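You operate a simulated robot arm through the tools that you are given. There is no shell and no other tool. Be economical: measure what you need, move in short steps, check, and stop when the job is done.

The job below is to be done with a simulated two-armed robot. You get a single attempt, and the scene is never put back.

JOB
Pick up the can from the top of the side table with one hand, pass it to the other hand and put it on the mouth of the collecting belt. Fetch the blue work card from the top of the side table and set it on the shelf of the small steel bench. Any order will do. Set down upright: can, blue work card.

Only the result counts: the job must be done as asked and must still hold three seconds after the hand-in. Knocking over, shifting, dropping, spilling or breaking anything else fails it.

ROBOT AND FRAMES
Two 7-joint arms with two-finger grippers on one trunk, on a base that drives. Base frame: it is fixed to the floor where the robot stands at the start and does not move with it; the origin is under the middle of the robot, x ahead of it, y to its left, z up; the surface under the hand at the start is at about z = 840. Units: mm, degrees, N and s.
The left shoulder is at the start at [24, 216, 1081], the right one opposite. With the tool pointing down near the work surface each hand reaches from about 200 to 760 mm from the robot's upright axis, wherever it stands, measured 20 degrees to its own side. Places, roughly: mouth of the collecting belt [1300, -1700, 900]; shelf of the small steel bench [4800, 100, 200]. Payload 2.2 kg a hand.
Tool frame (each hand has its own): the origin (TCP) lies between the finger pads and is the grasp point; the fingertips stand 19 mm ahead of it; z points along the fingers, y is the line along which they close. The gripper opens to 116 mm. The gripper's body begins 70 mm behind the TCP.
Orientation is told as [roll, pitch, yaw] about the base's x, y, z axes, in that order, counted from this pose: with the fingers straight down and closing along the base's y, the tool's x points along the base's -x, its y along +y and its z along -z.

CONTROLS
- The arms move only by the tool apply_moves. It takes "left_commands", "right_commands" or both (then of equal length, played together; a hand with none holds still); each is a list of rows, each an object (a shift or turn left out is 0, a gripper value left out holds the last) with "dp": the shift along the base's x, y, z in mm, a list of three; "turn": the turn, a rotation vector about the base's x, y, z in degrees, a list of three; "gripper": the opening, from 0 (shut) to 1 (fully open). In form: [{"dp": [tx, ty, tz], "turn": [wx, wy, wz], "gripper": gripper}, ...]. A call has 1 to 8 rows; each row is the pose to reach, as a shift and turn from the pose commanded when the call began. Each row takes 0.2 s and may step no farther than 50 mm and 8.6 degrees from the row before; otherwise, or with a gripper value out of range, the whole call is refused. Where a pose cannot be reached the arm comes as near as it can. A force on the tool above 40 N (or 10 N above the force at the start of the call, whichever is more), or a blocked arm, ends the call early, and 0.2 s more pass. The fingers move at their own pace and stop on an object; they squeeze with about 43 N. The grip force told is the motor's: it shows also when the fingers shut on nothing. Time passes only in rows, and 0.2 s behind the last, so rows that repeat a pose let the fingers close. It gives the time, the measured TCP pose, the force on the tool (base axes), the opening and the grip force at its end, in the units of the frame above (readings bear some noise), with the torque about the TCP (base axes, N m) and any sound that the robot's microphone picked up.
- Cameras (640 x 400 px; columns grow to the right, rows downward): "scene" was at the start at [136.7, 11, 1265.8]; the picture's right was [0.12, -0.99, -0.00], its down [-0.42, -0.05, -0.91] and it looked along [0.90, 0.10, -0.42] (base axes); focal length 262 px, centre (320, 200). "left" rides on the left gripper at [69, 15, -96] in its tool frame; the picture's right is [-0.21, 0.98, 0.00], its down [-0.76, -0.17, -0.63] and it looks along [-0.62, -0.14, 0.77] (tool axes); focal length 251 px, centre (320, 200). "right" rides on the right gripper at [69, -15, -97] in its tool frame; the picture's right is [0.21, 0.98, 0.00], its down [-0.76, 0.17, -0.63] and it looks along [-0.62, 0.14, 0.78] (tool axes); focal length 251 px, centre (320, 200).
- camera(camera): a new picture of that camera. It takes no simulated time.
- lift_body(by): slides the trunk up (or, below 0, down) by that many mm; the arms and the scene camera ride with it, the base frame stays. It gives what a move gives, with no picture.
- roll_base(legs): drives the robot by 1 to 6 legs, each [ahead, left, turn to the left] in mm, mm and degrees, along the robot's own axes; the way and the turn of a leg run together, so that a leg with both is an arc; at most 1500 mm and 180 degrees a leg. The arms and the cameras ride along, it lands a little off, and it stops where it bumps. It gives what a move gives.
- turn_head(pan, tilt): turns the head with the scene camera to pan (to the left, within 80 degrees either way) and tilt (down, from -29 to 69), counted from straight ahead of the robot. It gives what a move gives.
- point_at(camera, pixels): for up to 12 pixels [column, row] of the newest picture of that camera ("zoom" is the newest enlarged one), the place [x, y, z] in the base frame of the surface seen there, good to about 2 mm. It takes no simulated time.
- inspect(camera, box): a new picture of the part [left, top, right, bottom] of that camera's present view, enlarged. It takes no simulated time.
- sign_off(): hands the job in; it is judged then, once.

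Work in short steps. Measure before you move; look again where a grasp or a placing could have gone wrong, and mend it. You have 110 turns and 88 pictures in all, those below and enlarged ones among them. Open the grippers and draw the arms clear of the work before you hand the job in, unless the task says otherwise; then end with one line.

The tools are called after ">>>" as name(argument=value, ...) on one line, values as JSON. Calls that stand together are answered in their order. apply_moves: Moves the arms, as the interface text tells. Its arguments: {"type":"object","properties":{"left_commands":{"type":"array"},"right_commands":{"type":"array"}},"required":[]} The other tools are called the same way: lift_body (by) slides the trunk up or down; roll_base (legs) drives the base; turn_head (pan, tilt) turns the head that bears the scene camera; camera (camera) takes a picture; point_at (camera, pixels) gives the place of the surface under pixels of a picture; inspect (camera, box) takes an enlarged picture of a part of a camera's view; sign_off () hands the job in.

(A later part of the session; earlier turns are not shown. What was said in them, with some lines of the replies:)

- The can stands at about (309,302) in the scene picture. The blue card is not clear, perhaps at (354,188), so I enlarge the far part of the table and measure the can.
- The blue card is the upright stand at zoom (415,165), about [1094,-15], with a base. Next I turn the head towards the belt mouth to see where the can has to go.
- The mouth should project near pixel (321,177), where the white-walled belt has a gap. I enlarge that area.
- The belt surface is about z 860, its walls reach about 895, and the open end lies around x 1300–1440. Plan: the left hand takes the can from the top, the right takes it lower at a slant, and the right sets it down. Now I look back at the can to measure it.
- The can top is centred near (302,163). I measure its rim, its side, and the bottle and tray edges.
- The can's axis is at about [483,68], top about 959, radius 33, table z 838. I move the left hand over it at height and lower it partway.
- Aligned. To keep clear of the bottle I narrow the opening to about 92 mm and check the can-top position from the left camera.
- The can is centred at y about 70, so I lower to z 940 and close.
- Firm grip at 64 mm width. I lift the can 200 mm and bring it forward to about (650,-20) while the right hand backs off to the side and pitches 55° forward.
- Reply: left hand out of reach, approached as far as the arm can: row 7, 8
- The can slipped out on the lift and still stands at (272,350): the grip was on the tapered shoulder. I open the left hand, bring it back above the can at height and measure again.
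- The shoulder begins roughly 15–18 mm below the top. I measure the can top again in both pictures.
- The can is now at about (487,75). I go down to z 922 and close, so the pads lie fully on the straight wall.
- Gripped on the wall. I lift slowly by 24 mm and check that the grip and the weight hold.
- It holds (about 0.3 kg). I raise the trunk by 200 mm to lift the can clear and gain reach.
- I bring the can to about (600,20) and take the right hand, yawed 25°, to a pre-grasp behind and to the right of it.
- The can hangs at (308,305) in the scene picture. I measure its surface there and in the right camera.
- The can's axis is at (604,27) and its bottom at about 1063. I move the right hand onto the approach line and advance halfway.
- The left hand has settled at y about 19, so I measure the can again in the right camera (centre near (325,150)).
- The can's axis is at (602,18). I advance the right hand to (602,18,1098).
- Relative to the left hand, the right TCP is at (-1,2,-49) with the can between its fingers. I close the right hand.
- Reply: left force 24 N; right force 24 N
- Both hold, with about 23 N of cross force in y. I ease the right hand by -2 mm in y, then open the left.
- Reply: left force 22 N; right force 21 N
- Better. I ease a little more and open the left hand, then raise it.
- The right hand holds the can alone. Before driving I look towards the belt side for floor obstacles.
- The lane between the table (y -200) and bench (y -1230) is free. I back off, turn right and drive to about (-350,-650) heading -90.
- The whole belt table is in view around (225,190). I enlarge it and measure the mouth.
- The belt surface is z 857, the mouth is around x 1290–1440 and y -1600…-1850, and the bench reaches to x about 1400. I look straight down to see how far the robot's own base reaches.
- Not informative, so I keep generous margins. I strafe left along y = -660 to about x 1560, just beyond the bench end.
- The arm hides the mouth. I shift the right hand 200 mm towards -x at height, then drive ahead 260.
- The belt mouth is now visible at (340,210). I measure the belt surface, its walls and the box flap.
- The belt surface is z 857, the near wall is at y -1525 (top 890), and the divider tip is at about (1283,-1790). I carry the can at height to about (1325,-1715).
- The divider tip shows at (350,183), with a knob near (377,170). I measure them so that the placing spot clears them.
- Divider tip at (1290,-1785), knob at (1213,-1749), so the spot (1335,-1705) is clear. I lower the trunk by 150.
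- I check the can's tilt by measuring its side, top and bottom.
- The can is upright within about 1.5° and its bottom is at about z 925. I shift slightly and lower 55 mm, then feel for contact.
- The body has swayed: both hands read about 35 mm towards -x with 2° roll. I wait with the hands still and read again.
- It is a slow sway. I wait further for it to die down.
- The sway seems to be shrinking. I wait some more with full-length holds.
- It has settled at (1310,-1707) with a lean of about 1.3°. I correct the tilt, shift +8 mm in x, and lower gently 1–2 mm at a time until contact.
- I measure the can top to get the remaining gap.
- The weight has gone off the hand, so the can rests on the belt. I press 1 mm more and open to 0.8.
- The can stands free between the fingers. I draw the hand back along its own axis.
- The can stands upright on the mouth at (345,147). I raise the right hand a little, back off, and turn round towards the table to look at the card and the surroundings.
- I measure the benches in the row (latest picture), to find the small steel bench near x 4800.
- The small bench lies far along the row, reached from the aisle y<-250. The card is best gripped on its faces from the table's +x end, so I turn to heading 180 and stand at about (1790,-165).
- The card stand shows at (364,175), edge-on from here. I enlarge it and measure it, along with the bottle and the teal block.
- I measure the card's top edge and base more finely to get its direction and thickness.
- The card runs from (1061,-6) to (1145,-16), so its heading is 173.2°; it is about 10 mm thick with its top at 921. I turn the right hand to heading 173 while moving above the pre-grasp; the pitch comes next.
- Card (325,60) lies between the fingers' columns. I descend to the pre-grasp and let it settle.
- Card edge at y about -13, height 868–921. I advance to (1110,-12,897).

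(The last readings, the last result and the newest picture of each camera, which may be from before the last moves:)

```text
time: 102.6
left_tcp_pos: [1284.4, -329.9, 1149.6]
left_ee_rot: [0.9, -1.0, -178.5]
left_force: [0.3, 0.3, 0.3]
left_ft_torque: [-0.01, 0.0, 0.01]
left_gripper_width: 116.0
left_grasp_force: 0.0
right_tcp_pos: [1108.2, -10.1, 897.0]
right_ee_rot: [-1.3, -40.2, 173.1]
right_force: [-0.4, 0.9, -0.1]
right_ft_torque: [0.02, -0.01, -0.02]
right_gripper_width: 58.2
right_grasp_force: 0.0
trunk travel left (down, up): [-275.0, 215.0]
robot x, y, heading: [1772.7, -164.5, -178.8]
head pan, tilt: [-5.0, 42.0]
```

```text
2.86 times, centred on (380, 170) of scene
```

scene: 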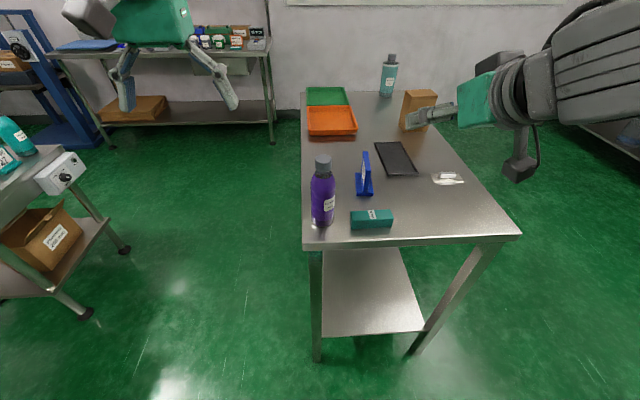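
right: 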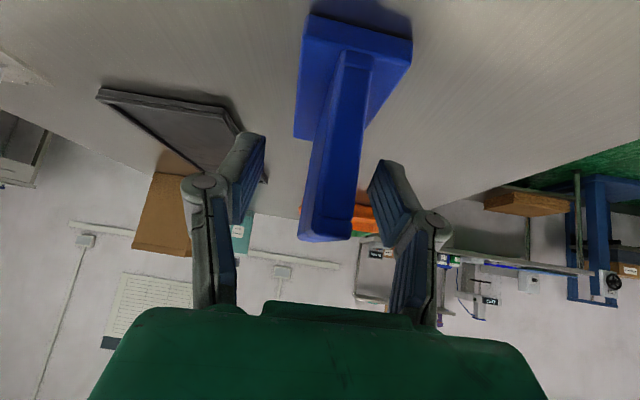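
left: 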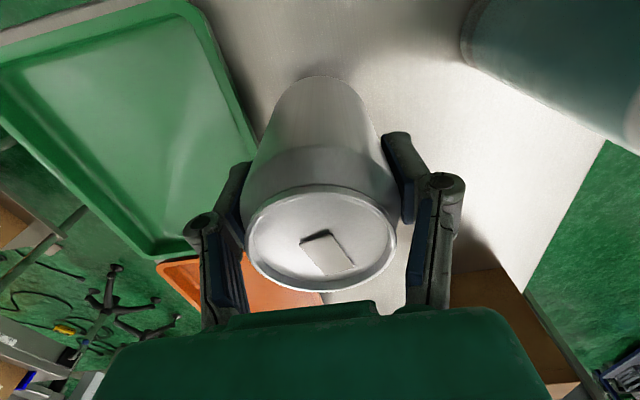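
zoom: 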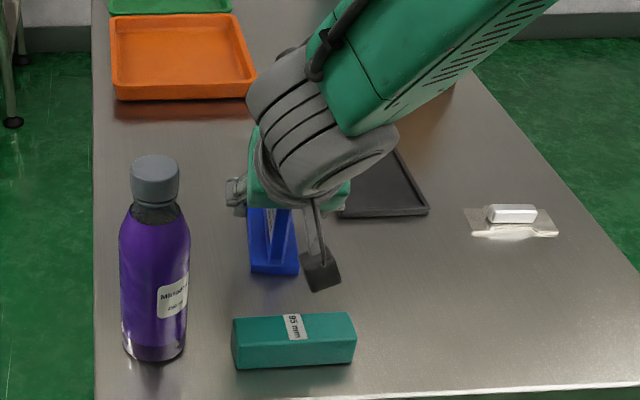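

The card sits between the fingers, about 2–4 mm off towards -y. I shift -2 mm and close.

>>> apply_moves(right_commands=[{"dp": [0, -2, 0]}, {"dp": [0, -2, 0], "gripper": 0.2}, {"dp": [0, -2, 0], "gripper": 0.0}, {"dp": [0, -2, 0]}, {"dp": [0, -2, 0]}])

>>> apply_moves(right_commands=[{"dp": [0, 0, 4]}, {"dp": [0, 0, 10]}, {"dp": [0, 0, 20]}, {"dp": [0, 0, 30]}])

>>> camera(camera="right")

```text
time: 103.8
left_tcp_pos: [1284.7, -329.3, 1150.4]
left_ee_rot: [0.9, -1.0, -178.7]
left_force: [0.0, -0.4, -0.2]
left_ft_torque: [-0.01, 0.01, 0.01]
left_gripper_width: 116.1
left_grasp_force: 0.0
right_tcp_pos: [1110.5, -11.6, 897.0]
right_ee_rot: [-1.5, -40.2, 173.1]
right_force: [0.1, -0.1, -0.3]
right_ft_torque: [0.01, 0.04, 0.0]
right_gripper_width: 14.3
right_grasp_force: 40.8
trunk travel left (down, up): [-275.0, 215.0]
robot x, y, heading: [1773.5, -167.3, -178.4]
head pan, tilt: [-5.0, 42.0]
```

```text
time: 104.8
left_tcp_pos: [1285.0, -330.2, 1149.7]
left_ee_rot: [1.0, -1.2, -178.6]
left_force: [0.5, -0.6, 0.3]
left_ft_torque: [-0.02, -0.02, 0.0]
left_gripper_width: 115.7
left_grasp_force: 0.2
right_tcp_pos: [1108.7, -12.0, 927.5]
right_ee_rot: [-1.3, -40.2, 173.1]
right_force: [-0.1, 0.0, 0.1]
right_ft_torque: [0.01, -0.01, 0.02]
right_gripper_width: 14.2
right_grasp_force: 40.4
trunk travel left (down, up): [-275.0, 215.0]
robot x, y, heading: [1773.3, -166.5, -178.5]
head pan, tilt: [-5.0, 42.0]
```

```text
32 pictures are left
```

right: 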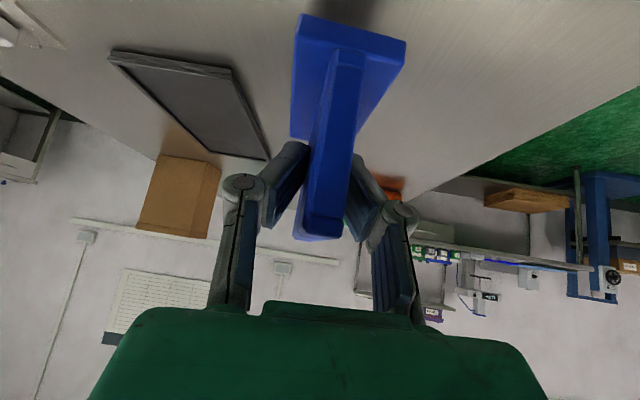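

The card is held (14 mm). I lift it 160 mm clear, then drive into the aisle at y about -720 and turn to heading 0.

>>> apply_moves(right_commands=[{"dp": [10, 0, 30]}, {"dp": [25, 0, 60]}, {"dp": [40, 0, 95]}, {"dp": [55, 0, 130]}, {"dp": [70, 0, 160]}])

>>> roll_base(legs=[[-60, 0, 0], [0, 550, 0], [0, 0, 90], [0, 0, 88.5]])

>>> turn_head(pan=10, tilt=20)

>>> camera(camera="scene")

```text
time: 106.0
left_tcp_pos: [1285.8, -330.2, 1150.2]
left_ee_rot: [1.0, -1.1, -178.6]
left_force: [0.2, 0.0, 0.6]
left_ft_torque: [0.0, 0.02, 0.03]
left_gripper_width: 116.2
left_grasp_force: 0.2
right_tcp_pos: [1180.9, -10.0, 1088.5]
right_ee_rot: [-1.5, -40.3, 173.0]
right_force: [0.5, 0.4, 0.1]
right_ft_torque: [-0.02, 0.02, 0.02]
right_gripper_width: 14.2
right_grasp_force: 40.5
trunk travel left (down, up): [-275.0, 215.0]
robot x, y, heading: [1771.5, -169.6, -178.7]
head pan, tilt: [-5.0, 42.0]
```

```text
time: 117.3
left_tcp_pos: [2340.9, -576.5, 1150.8]
left_ee_rot: [1.1, -1.0, -0.5]
left_force: [-0.2, -0.3, 0.0]
left_ft_torque: [0.06, 0.01, 0.0]
left_gripper_width: 116.0
left_grasp_force: 0.0
right_tcp_pos: [2435.2, -900.0, 1087.2]
right_ee_rot: [-1.0, -40.2, -9.1]
right_force: [-0.1, 0.2, -0.4]
right_ft_torque: [0.01, 0.01, 0.01]
right_gripper_width: 14.2
right_grasp_force: 40.6
trunk travel left (down, up): [-275.0, 215.0]
robot x, y, heading: [1848.0, -721.7, -0.3]
head pan, tilt: [-5.0, 42.0]
```

```text
time: 118.2
left_tcp_pos: [2336.2, -575.1, 1152.1]
left_ee_rot: [1.1, -1.3, -0.6]
left_force: [0.4, -0.6, 0.4]
left_ft_torque: [0.01, 0.04, -0.03]
left_gripper_width: 116.4
left_grasp_force: 0.1
right_tcp_pos: [2432.4, -899.0, 1089.4]
right_ee_rot: [-1.2, -40.4, -9.1]
right_force: [-0.7, 0.3, -1.2]
right_ft_torque: [0.01, -0.02, 0.01]
right_gripper_width: 14.2
right_grasp_force: 40.1
trunk travel left (down, up): [-275.0, 215.0]
robot x, y, heading: [1850.2, -719.2, -0.6]
head pan, tilt: [10.0, 20.0]
```

```text
31 pictures are left
```

scene: 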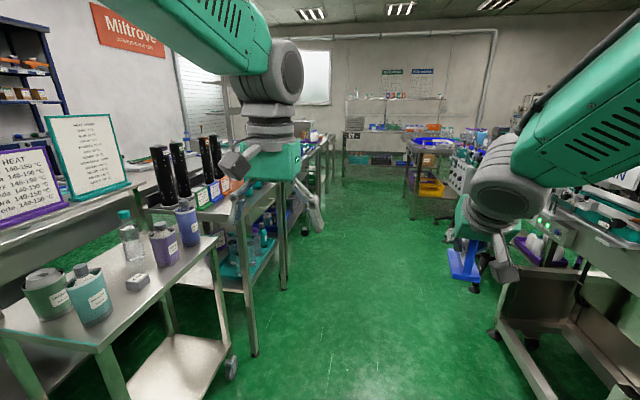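

I measure the aisle's edges on both sides before driving ahead.

>>> point_at(camera="scene", pixels=[[495, 330], [553, 395], [540, 225], [620, 250], [473, 290], [450, 225], [410, 215], [253, 350], [232, 365], [284, 285], [305, 232], [345, 180]])

>>> inspect(camera="scene", box=[280, 100, 480, 240])

```text
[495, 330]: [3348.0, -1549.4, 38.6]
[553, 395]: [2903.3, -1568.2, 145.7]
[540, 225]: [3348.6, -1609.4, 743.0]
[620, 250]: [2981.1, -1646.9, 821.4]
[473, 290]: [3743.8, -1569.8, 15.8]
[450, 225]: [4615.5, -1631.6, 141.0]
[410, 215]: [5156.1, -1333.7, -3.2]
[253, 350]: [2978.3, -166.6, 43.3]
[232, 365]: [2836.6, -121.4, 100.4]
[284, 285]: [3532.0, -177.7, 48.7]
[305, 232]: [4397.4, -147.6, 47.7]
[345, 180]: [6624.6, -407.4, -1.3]
```

```text
2.86 times, centred on (380, 170) of scene
```

zoom: 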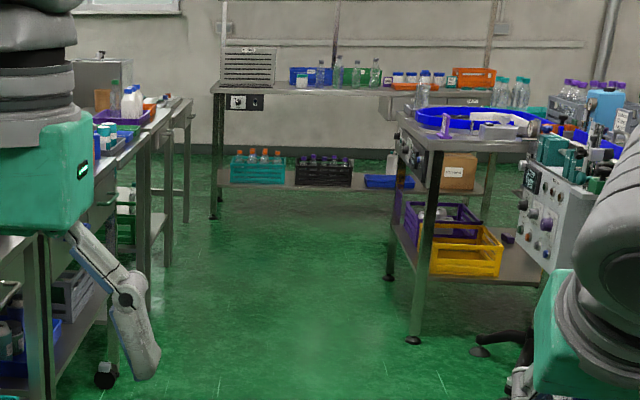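

The aisle is clear from y -180 to -1550. I drive ahead to x about 4300 and look left at the small bench.

>>> roll_base(legs=[[1300, -50, 0.5], [1150, -50, 0]])

>>> turn_head(pan=50, tilt=35)

>>> camera(camera="scene")

```text
time: 130.1
left_tcp_pos: [4776.0, -711.4, 1152.4]
left_ee_rot: [0.8, -1.1, -1.5]
left_force: [0.6, -0.1, -0.5]
left_ft_torque: [0.0, -0.01, 0.0]
left_gripper_width: 115.9
left_grasp_force: 0.0
right_tcp_pos: [4866.4, -1035.5, 1089.8]
right_ee_rot: [-1.2, -40.4, -9.8]
right_force: [-0.9, -0.2, -1.4]
right_ft_torque: [-0.01, 0.02, 0.01]
right_gripper_width: 14.3
right_grasp_force: 40.7
trunk travel left (down, up): [-275.0, 215.0]
robot x, y, heading: [4285.2, -850.9, -1.3]
head pan, tilt: [10.0, 20.0]
```

```text
time: 131.2
left_tcp_pos: [4774.7, -711.0, 1154.5]
left_ee_rot: [0.9, -1.4, -1.4]
left_force: [-0.1, 0.4, 0.0]
left_ft_torque: [0.0, -0.01, 0.01]
left_gripper_width: 116.1
left_grasp_force: 0.0
right_tcp_pos: [4863.4, -1035.4, 1090.3]
right_ee_rot: [-1.2, -40.5, -10.0]
right_force: [0.1, 0.0, -0.6]
right_ft_torque: [0.02, -0.01, 0.0]
right_gripper_width: 14.1
right_grasp_force: 40.9
trunk travel left (down, up): [-275.0, 215.0]
robot x, y, heading: [4284.0, -851.1, -1.5]
head pan, tilt: [50.0, 35.0]
```

```text
29 pictures are left
```

scene: 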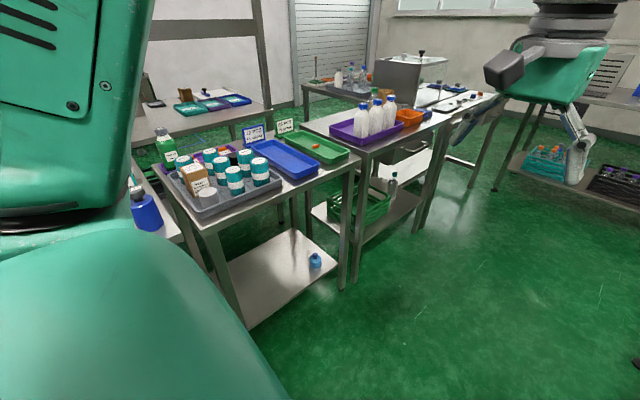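

The small bench with a nearly empty shelf shows at (280,260), with a small blue item at (315,262). I measure the shelf, legs and top edge.

>>> inspect(camera="scene", box=[160, 120, 380, 340])

>>> point_at(camera="scene", pixels=[[270, 265], [300, 250], [290, 235], [240, 260], [250, 310], [330, 268], [315, 262], [205, 228], [358, 160], [240, 320], [342, 285], [290, 195]])

```text
1.82 times, centred on (270, 230) of scene
```

zoom: 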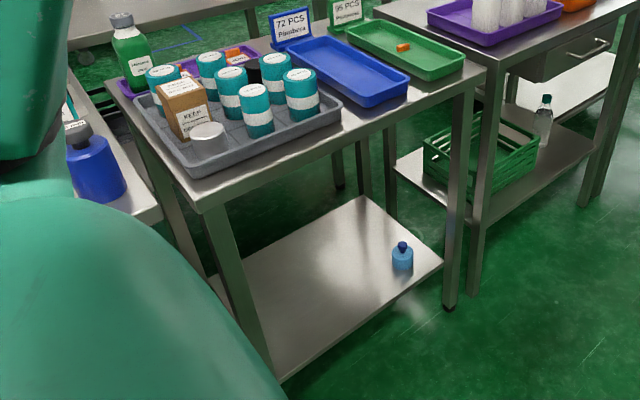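

```text
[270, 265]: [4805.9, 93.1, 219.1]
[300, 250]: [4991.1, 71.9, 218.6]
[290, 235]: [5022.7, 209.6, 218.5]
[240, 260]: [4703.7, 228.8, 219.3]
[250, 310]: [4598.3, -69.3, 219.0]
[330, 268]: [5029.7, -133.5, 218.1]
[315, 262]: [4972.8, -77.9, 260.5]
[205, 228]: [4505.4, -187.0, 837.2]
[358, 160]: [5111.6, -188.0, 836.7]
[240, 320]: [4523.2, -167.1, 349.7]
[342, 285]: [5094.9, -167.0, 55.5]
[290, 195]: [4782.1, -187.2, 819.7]
```

The shelf is at z 219, front edge about y -150, top edge (4780,-188,837). I'll place the card near (4780,-30). I step back from the bench, turn to face it and go to x about 4600.

>>> roll_base(legs=[[0, -120, 0], [0, 0, 91.5], [0, -316, 0]])

>>> apply_moves(left_commands=[{"dp": [-10, -40, 0]}, {"dp": [-20, -80, 0]}, {"dp": [-30, -120, 0]}, {"dp": [-40, -160, 0]}, {"dp": [-50, -190, 0]}, {"dp": [-50, -190, 0]}])

>>> turn_head(pan=-10, tilt=50)

>>> camera(camera="scene")

```text
time: 138.0
left_tcp_pos: [4455.5, -475.1, 1154.4]
left_ee_rot: [2.0, -1.4, 91.3]
left_force: [0.6, 0.3, -0.1]
left_ft_torque: [-0.01, 0.1, -0.02]
left_gripper_width: 115.9
left_grasp_force: 0.1
right_tcp_pos: [4774.2, -367.9, 1087.5]
right_ee_rot: [0.0, -40.3, 82.1]
right_force: [1.8, -0.5, -0.5]
right_ft_torque: [-0.01, 0.05, 0.08]
right_gripper_width: 14.4
right_grasp_force: 40.9
trunk travel left (down, up): [-275.0, 215.0]
robot x, y, heading: [4596.9, -961.0, 91.5]
head pan, tilt: [50.0, 35.0]
```

```text
time: 139.4
left_tcp_pos: [4378.7, -668.8, 1151.3]
left_ee_rot: [0.6, -1.5, 91.5]
left_force: [0.0, -0.3, 0.2]
left_ft_torque: [0.0, -0.03, -0.04]
left_gripper_width: 115.7
left_grasp_force: 0.1
right_tcp_pos: [4745.9, -371.1, 1092.8]
right_ee_rot: [-1.7, -40.6, 83.4]
right_force: [-1.3, 0.4, -1.5]
right_ft_torque: [-0.02, -0.06, -0.06]
right_gripper_width: 14.4
right_grasp_force: 40.1
trunk travel left (down, up): [-275.0, 215.0]
robot x, y, heading: [4592.8, -956.9, 91.3]
head pan, tilt: [50.0, 35.0]
```

```text
time: 140.7
left_tcp_pos: [4404.8, -667.2, 1155.1]
left_ee_rot: [1.7, -1.5, 91.2]
left_force: [-0.2, -0.1, -1.1]
left_ft_torque: [0.04, 0.05, 0.0]
left_gripper_width: 115.9
left_grasp_force: 0.0
right_tcp_pos: [4771.1, -370.9, 1090.5]
right_ee_rot: [-0.3, -40.5, 82.3]
right_force: [0.1, 0.1, -1.3]
right_ft_torque: [0.01, 0.01, 0.0]
right_gripper_width: 14.2
right_grasp_force: 40.7
trunk travel left (down, up): [-275.0, 215.0]
robot x, y, heading: [4602.7, -960.1, 91.6]
head pan, tilt: [-10.0, 50.0]
```

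```text
27 pictures are left
```

scene: 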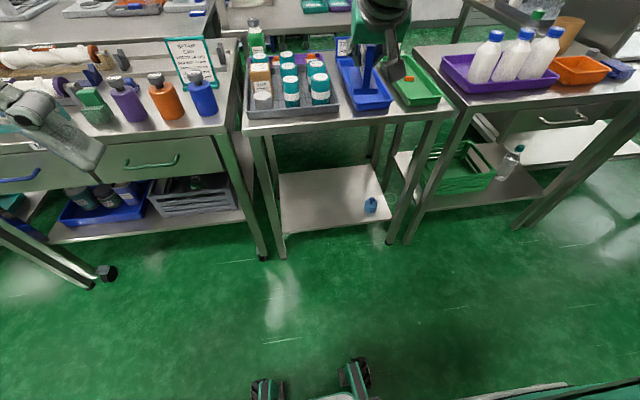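

The view is clear. I check the base's front extent at (355,370), then lower the trunk fully with the hand outside the bench front.

>>> point_at(camera="scene", pixels=[[355, 368], [262, 385], [320, 395], [330, 195], [285, 225], [350, 222], [370, 205], [330, 225]])

>>> lift_body(by=-275)

```text
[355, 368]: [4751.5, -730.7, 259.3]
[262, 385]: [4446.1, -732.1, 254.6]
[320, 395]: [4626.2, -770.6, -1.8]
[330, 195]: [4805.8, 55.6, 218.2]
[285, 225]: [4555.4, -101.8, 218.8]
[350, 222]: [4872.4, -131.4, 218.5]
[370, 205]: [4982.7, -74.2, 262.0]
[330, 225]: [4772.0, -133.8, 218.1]
```

```text
time: 143.5
left_tcp_pos: [4389.1, -668.2, 878.9]
left_ee_rot: [1.0, -1.5, 91.4]
left_force: [0.0, 0.9, 0.7]
left_ft_torque: [0.04, 0.01, 0.02]
left_gripper_width: 116.0
left_grasp_force: 0.0
right_tcp_pos: [4757.0, -370.7, 817.6]
right_ee_rot: [-1.2, -40.6, 82.9]
right_force: [-0.4, 0.1, -0.3]
right_ft_torque: [0.0, 0.01, -0.01]
right_gripper_width: 14.3
right_grasp_force: 40.1
trunk travel left (down, up): [0.0, 490.0]
robot x, y, heading: [4598.9, -957.2, 91.4]
head pan, tilt: [-10.0, 50.0]
```

The base's front reaches only 230 mm ahead of its axis. Now I lower the right hand in front of the bench to about z 310.

>>> apply_moves(right_commands=[{"dp": [0, 0, -45]}, {"dp": [0, 0, -90]}, {"dp": [0, 0, -135]}, {"dp": [0, 0, -180]}, {"dp": [0, 0, -225]}, {"dp": [0, 0, -265]}, {"dp": [0, 0, -300]}])

>>> apply_moves(right_commands=[{"dp": [0, 0, -40]}, {"dp": [0, 0, -80]}, {"dp": [0, 0, -120]}, {"dp": [0, 0, -160]}, {"dp": [0, 0, -195]}, {"dp": [0, 0, -200]}])

>>> camera(camera="scene")

```text
time: 145.1
left_tcp_pos: [4394.0, -667.2, 878.9]
left_ee_rot: [1.2, -1.5, 91.4]
left_force: [-0.1, 0.0, 0.4]
left_ft_torque: [0.02, -0.02, 0.01]
left_gripper_width: 116.0
left_grasp_force: 0.1
right_tcp_pos: [4761.8, -371.0, 517.1]
right_ee_rot: [-0.9, -40.6, 82.9]
right_force: [-0.5, -0.3, -0.5]
right_ft_torque: [-0.04, 0.02, 0.03]
right_gripper_width: 14.2
right_grasp_force: 40.8
right hand out of reach, approached as far as the arm can: row 2
trunk travel left (down, up): [0.0, 490.0]
robot x, y, heading: [4604.1, -959.3, 91.3]
head pan, tilt: [-10.0, 50.0]
```

```text
time: 146.5
left_tcp_pos: [4393.3, -668.0, 879.8]
left_ee_rot: [1.1, -1.5, 91.4]
left_force: [0.4, -0.1, -0.9]
left_ft_torque: [0.0, 0.0, 0.01]
left_gripper_width: 115.9
left_grasp_force: 0.1
right_tcp_pos: [4759.6, -371.2, 315.0]
right_ee_rot: [-1.0, -40.6, 82.8]
right_force: [0.3, 0.5, -0.8]
right_ft_torque: [0.01, 0.02, 0.01]
right_gripper_width: 14.3
right_grasp_force: 40.7
trunk travel left (down, up): [0.0, 490.0]
robot x, y, heading: [4598.3, -957.8, 91.6]
head pan, tilt: [-10.0, 50.0]
```

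```text
26 pictures are left
```

scene: 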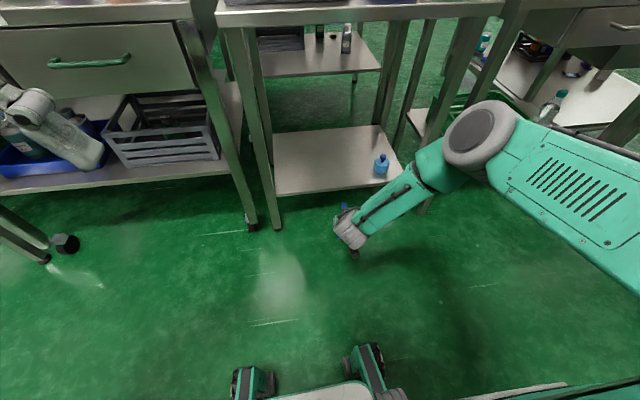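

The arm is low, but the elbow juts out at (480,135). I measure the elbow and forearm to see how far I may drive in.

>>> point_at(camera="scene", pixels=[[478, 130], [460, 160], [505, 115], [430, 165], [445, 140], [355, 235], [345, 209], [410, 190], [520, 130]])

>>> camera(camera="right")

```text
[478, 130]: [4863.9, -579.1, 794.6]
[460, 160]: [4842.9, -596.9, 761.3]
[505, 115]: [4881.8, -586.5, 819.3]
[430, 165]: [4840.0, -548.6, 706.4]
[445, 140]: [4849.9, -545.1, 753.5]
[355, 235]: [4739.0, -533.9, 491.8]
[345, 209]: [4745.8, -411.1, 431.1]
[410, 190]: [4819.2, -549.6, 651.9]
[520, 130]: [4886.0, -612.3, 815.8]
```

```text
25 pictures are left
```

right: 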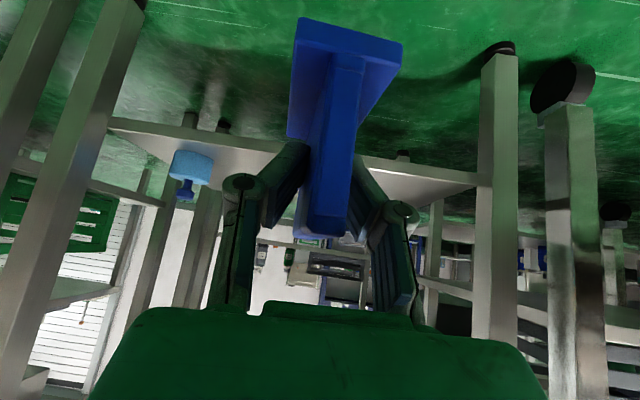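

The elbow's front is at y -545, so driving 190 mm keeps it well off the bench edge at -188. I drive 190 ahead, then the arm does the rest.

>>> roll_base(legs=[[190, 0, 0]])

>>> apply_moves(right_commands=[{"dp": [0, 0, 0]}, {"dp": [0, 0, 0]}, {"dp": [0, 0, 0]}, {"dp": [0, 0, 0]}, {"dp": [0, 0, 0]}, {"dp": [0, 0, 0]}, {"dp": [0, 0, 0]}, {"dp": [0, 0, 0]}])

>>> camera(camera="scene")

```text
time: 148.1
left_tcp_pos: [4388.7, -477.9, 880.2]
left_ee_rot: [1.3, -1.5, 91.3]
left_force: [0.2, 0.2, 0.1]
left_ft_torque: [0.0, -0.01, 0.01]
left_gripper_width: 116.1
left_grasp_force: 0.2
right_tcp_pos: [4755.4, -180.6, 313.8]
right_ee_rot: [-1.0, -40.5, 82.6]
right_force: [-0.1, 0.6, -0.4]
right_ft_torque: [-0.04, -0.01, -0.03]
right_gripper_width: 14.3
right_grasp_force: 40.2
trunk travel left (down, up): [0.0, 490.0]
robot x, y, heading: [4596.2, -765.9, 91.4]
head pan, tilt: [-10.0, 50.0]
```

```text
time: 149.9
left_tcp_pos: [4389.4, -479.4, 880.2]
left_ee_rot: [1.3, -1.5, 91.2]
left_force: [-0.3, -0.3, -0.2]
left_ft_torque: [0.0, 0.02, -0.03]
left_gripper_width: 116.0
left_grasp_force: 0.0
right_tcp_pos: [4755.8, -182.7, 317.4]
right_ee_rot: [-0.9, -40.8, 82.6]
right_force: [-0.1, -0.6, -1.0]
right_ft_torque: [0.04, 0.0, -0.01]
right_gripper_width: 14.2
right_grasp_force: 40.8
trunk travel left (down, up): [0.0, 490.0]
robot x, y, heading: [4594.7, -768.1, 91.6]
head pan, tilt: [-10.0, 50.0]
```

```text
24 pictures are left
```

scene: 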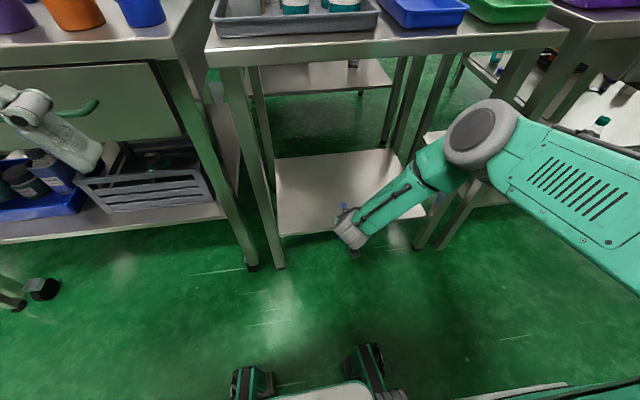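

All steady. I push the hand forward 120 mm over the shelf at the present height.

>>> apply_moves(right_commands=[{"dp": [2, 25, 0]}, {"dp": [4, 50, 0]}, {"dp": [6, 75, 0]}, {"dp": [8, 100, 0]}, {"dp": [10, 122, 0]}, {"dp": [10, 122, 0]}, {"dp": [10, 122, 0]}])

>>> camera(camera="right")

>>> inspect(camera="scene", box=[240, 20, 560, 270])

```text
time: 151.5
left_tcp_pos: [4389.6, -480.2, 880.3]
left_ee_rot: [1.2, -1.6, 91.3]
left_force: [-0.8, 0.4, -0.2]
left_ft_torque: [-0.05, 0.01, 0.0]
left_gripper_width: 116.0
left_grasp_force: 0.1
right_tcp_pos: [4766.2, -59.7, 317.3]
right_ee_rot: [-0.9, -40.7, 82.8]
right_force: [0.4, 0.6, 0.2]
right_ft_torque: [-0.02, -0.02, -0.03]
right_gripper_width: 14.5
right_grasp_force: 40.1
trunk travel left (down, up): [0.0, 490.0]
robot x, y, heading: [4591.3, -768.5, 91.4]
head pan, tilt: [-10.0, 50.0]
```

```text
23 pictures are left
```

right: 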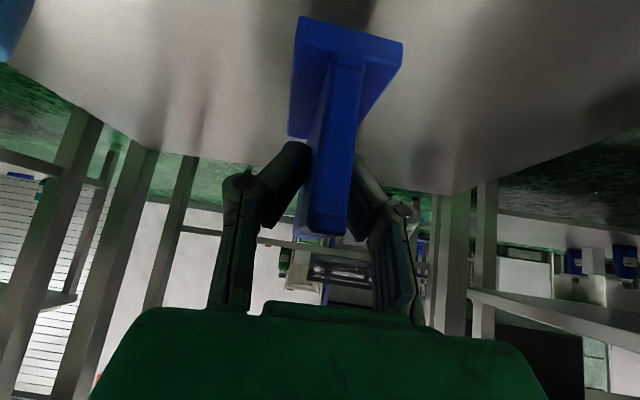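

```text
1.60 times, centred on (400, 145) of scene
```

zoom: 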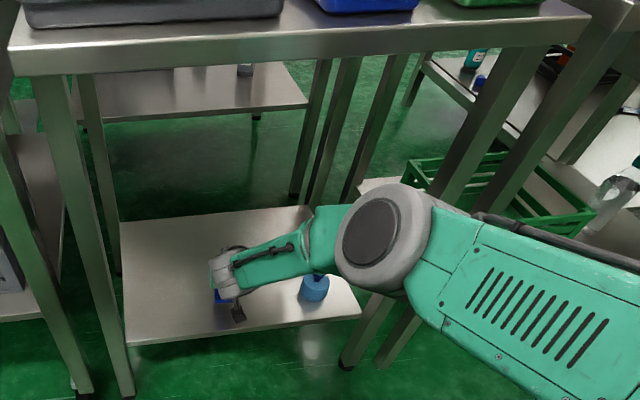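

The card hangs over the shelf with about 39 mm to go. I lower 34 mm, then feel for contact.

>>> apply_moves(right_commands=[{"dp": [0, 0, -10]}, {"dp": [0, 0, -20]}, {"dp": [0, 0, -28]}, {"dp": [0, 0, -34]}, {"dp": [0, 0, -34]}, {"dp": [0, 0, -34]}])

>>> apply_moves(right_commands=[{"dp": [0, 0, -1]}, {"dp": [0, 0, -2]}, {"dp": [0, 0, -3]}, {"dp": [0, 0, -4]}, {"dp": [0, 0, -4]}])

>>> camera(camera="right")

>>> point_at(camera="right", pixels=[[300, 22], [400, 40], [330, 30], [345, 25], [310, 10], [325, 220]])

```text
time: 152.9
left_tcp_pos: [4388.5, -479.3, 879.8]
left_ee_rot: [1.1, -1.6, 91.4]
left_force: [0.7, 0.3, 0.6]
left_ft_torque: [-0.03, 0.03, -0.02]
left_gripper_width: 116.2
left_grasp_force: 0.1
right_tcp_pos: [4764.6, -59.8, 281.5]
right_ee_rot: [-0.9, -40.7, 82.7]
right_force: [1.0, 0.3, -0.2]
right_ft_torque: [0.01, 0.02, 0.01]
right_gripper_width: 14.3
right_grasp_force: 40.3
trunk travel left (down, up): [0.0, 490.0]
robot x, y, heading: [4594.4, -771.0, 91.7]
head pan, tilt: [-10.0, 50.0]
```

```text
time: 154.1
left_tcp_pos: [4387.6, -480.5, 879.6]
left_ee_rot: [1.2, -1.8, 91.3]
left_force: [-0.9, 0.8, -0.2]
left_ft_torque: [0.0, 0.0, -0.02]
left_gripper_width: 115.9
left_grasp_force: 0.0
right_tcp_pos: [4765.2, -58.5, 279.1]
right_ee_rot: [-1.0, -40.9, 82.7]
right_force: [-0.3, 0.9, 4.5]
right_ft_torque: [-0.1, 0.13, -0.06]
right_gripper_width: 14.4
right_grasp_force: 40.5
trunk travel left (down, up): [0.0, 490.0]
robot x, y, heading: [4596.4, -773.4, 91.4]
head pan, tilt: [-10.0, 50.0]
```

```text
21 pictures are left
```

right: 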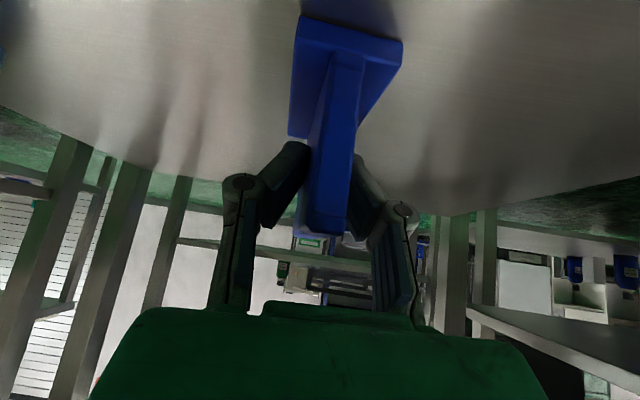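

```text
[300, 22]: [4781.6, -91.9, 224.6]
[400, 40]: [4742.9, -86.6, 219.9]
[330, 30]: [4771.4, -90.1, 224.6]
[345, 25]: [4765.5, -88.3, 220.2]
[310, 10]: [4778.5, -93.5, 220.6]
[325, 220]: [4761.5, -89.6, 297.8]
```

Contact at 4.5 N, with the base edge at the shelf level (220). I open the right hand to 0.5 and wait for it to settle.

>>> apply_moves(right_commands=[{"dp": [0, 0, 0], "gripper": 0.25}, {"dp": [0, 0, 0], "gripper": 0.5}, {"dp": [0, 0, 0]}, {"dp": [0, 0, 0]}])

>>> camera(camera="right")

```text
time: 155.1
left_tcp_pos: [4388.4, -479.8, 879.9]
left_ee_rot: [1.2, -1.6, 91.4]
left_force: [-0.6, 0.7, 0.4]
left_ft_torque: [-0.02, -0.04, 0.02]
left_gripper_width: 116.0
left_grasp_force: 0.0
right_tcp_pos: [4765.8, -58.4, 277.2]
right_ee_rot: [-1.0, -40.7, 82.6]
right_force: [-0.5, 0.4, -0.4]
right_ft_torque: [-0.01, 0.03, -0.01]
right_gripper_width: 58.0
right_grasp_force: 0.0
trunk travel left (down, up): [0.0, 490.0]
robot x, y, heading: [4593.5, -765.3, 91.3]
head pan, tilt: [-10.0, 50.0]
```

```text
20 pictures are left
```

right: 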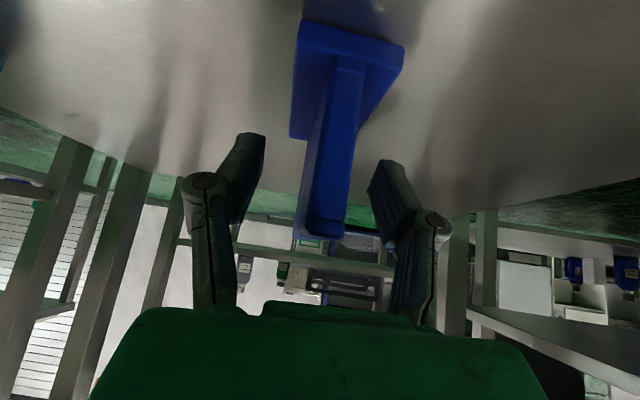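

The card stands free. I retreat along the tool axis, then straight back out of the bench.

>>> apply_moves(right_commands=[{"dp": [-1, -8, 9]}, {"dp": [-3, -20, 24]}, {"dp": [-5, -38, 46]}, {"dp": [-8, -58, 70]}, {"dp": [-10, -77, 92]}, {"dp": [-12, -110, 110]}, {"dp": [-12, -150, 120]}, {"dp": [-12, -190, 125]}])

>>> roll_base(legs=[[-250, 0, 0]])

>>> turn_head(pan=-15, tilt=38)

>>> camera(camera="scene")

```text
time: 156.9
left_tcp_pos: [4389.3, -481.4, 879.9]
left_ee_rot: [1.1, -1.6, 91.3]
left_force: [-1.0, 0.3, -0.1]
left_ft_torque: [-0.02, 0.0, 0.03]
left_gripper_width: 116.3
left_grasp_force: 0.0
right_tcp_pos: [4752.9, -249.4, 403.7]
right_ee_rot: [-0.9, -40.8, 82.5]
right_force: [0.1, 0.6, 0.6]
right_ft_torque: [-0.02, 0.07, 0.0]
right_gripper_width: 58.2
right_grasp_force: 0.0
right hand out of reach, approached as far as the arm can: row 1
trunk travel left (down, up): [0.0, 490.0]
robot x, y, heading: [4594.5, -767.8, 91.6]
head pan, tilt: [-10.0, 50.0]
```

```text
time: 158.7
left_tcp_pos: [4395.6, -732.5, 879.3]
left_ee_rot: [1.1, -1.7, 91.4]
left_force: [-0.3, -0.7, 0.9]
left_ft_torque: [0.0, -0.04, 0.05]
left_gripper_width: 116.1
left_grasp_force: 0.1
right_tcp_pos: [4761.0, -500.9, 405.4]
right_ee_rot: [-0.8, -40.6, 82.7]
right_force: [-0.1, -0.7, 0.1]
right_ft_torque: [0.04, 0.0, 0.04]
right_gripper_width: 58.1
right_grasp_force: 0.0
trunk travel left (down, up): [0.0, 490.0]
robot x, y, heading: [4600.9, -1018.7, 91.4]
head pan, tilt: [-10.0, 50.0]
```

```text
time: 159.4
left_tcp_pos: [4395.4, -733.6, 881.1]
left_ee_rot: [1.3, -1.8, 91.4]
left_force: [0.5, -0.2, -1.0]
left_ft_torque: [0.0, 0.02, -0.04]
left_gripper_width: 115.9
left_grasp_force: 0.0
right_tcp_pos: [4760.9, -502.4, 405.5]
right_ee_rot: [-0.9, -40.8, 82.6]
right_force: [0.4, 0.9, -0.2]
right_ft_torque: [-0.01, 0.0, 0.0]
right_gripper_width: 58.1
right_grasp_force: 0.0
trunk travel left (down, up): [0.0, 490.0]
robot x, y, heading: [4597.4, -1018.5, 91.6]
head pan, tilt: [-15.0, 38.0]
```

```text
19 pictures are left
```

scene: 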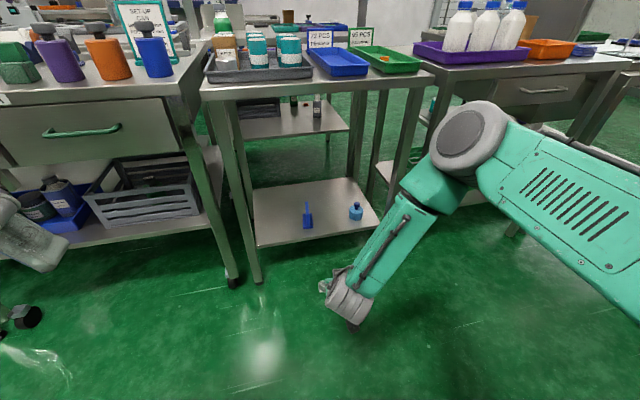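

The card stands upright on the shelf at (308,215), and the can was seen standing on the belt mouth. I open the right gripper fully and hand in.

>>> apply_moves(right_commands=[{"dp": [0, 0, 0], "gripper": 1}, {"dp": [0, 0, 0]}, {"dp": [0, 0, 0]}])

>>> inspect(camera="scene", box=[250, 170, 390, 250])

>>> sign_off()

```text
time: 160.2
left_tcp_pos: [4395.1, -733.9, 880.4]
left_ee_rot: [1.2, -1.8, 91.4]
left_force: [-0.3, 0.0, -1.0]
left_ft_torque: [0.0, 0.02, -0.02]
left_gripper_width: 115.9
left_grasp_force: 0.0
right_tcp_pos: [4760.3, -501.8, 405.0]
right_ee_rot: [-1.0, -40.7, 82.6]
right_force: [0.1, 0.3, 0.9]
right_ft_torque: [-0.05, 0.01, -0.03]
right_gripper_width: 116.1
right_grasp_force: 0.1
trunk travel left (down, up): [0.0, 490.0]
robot x, y, heading: [4600.7, -1018.0, 91.6]
head pan, tilt: [-15.0, 38.0]
```

```text
4.57 times, centred on (320, 210) of scene
```

zoom: 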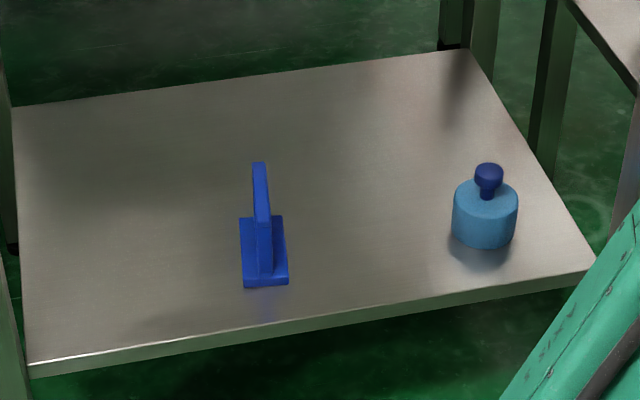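

```text
The job is handed in.
```

The job is handed in: the can was picked up with the left hand, passed to the right and set upright on the belt mouth, and the blue work card stands upright on the shelf of the small steel bench.
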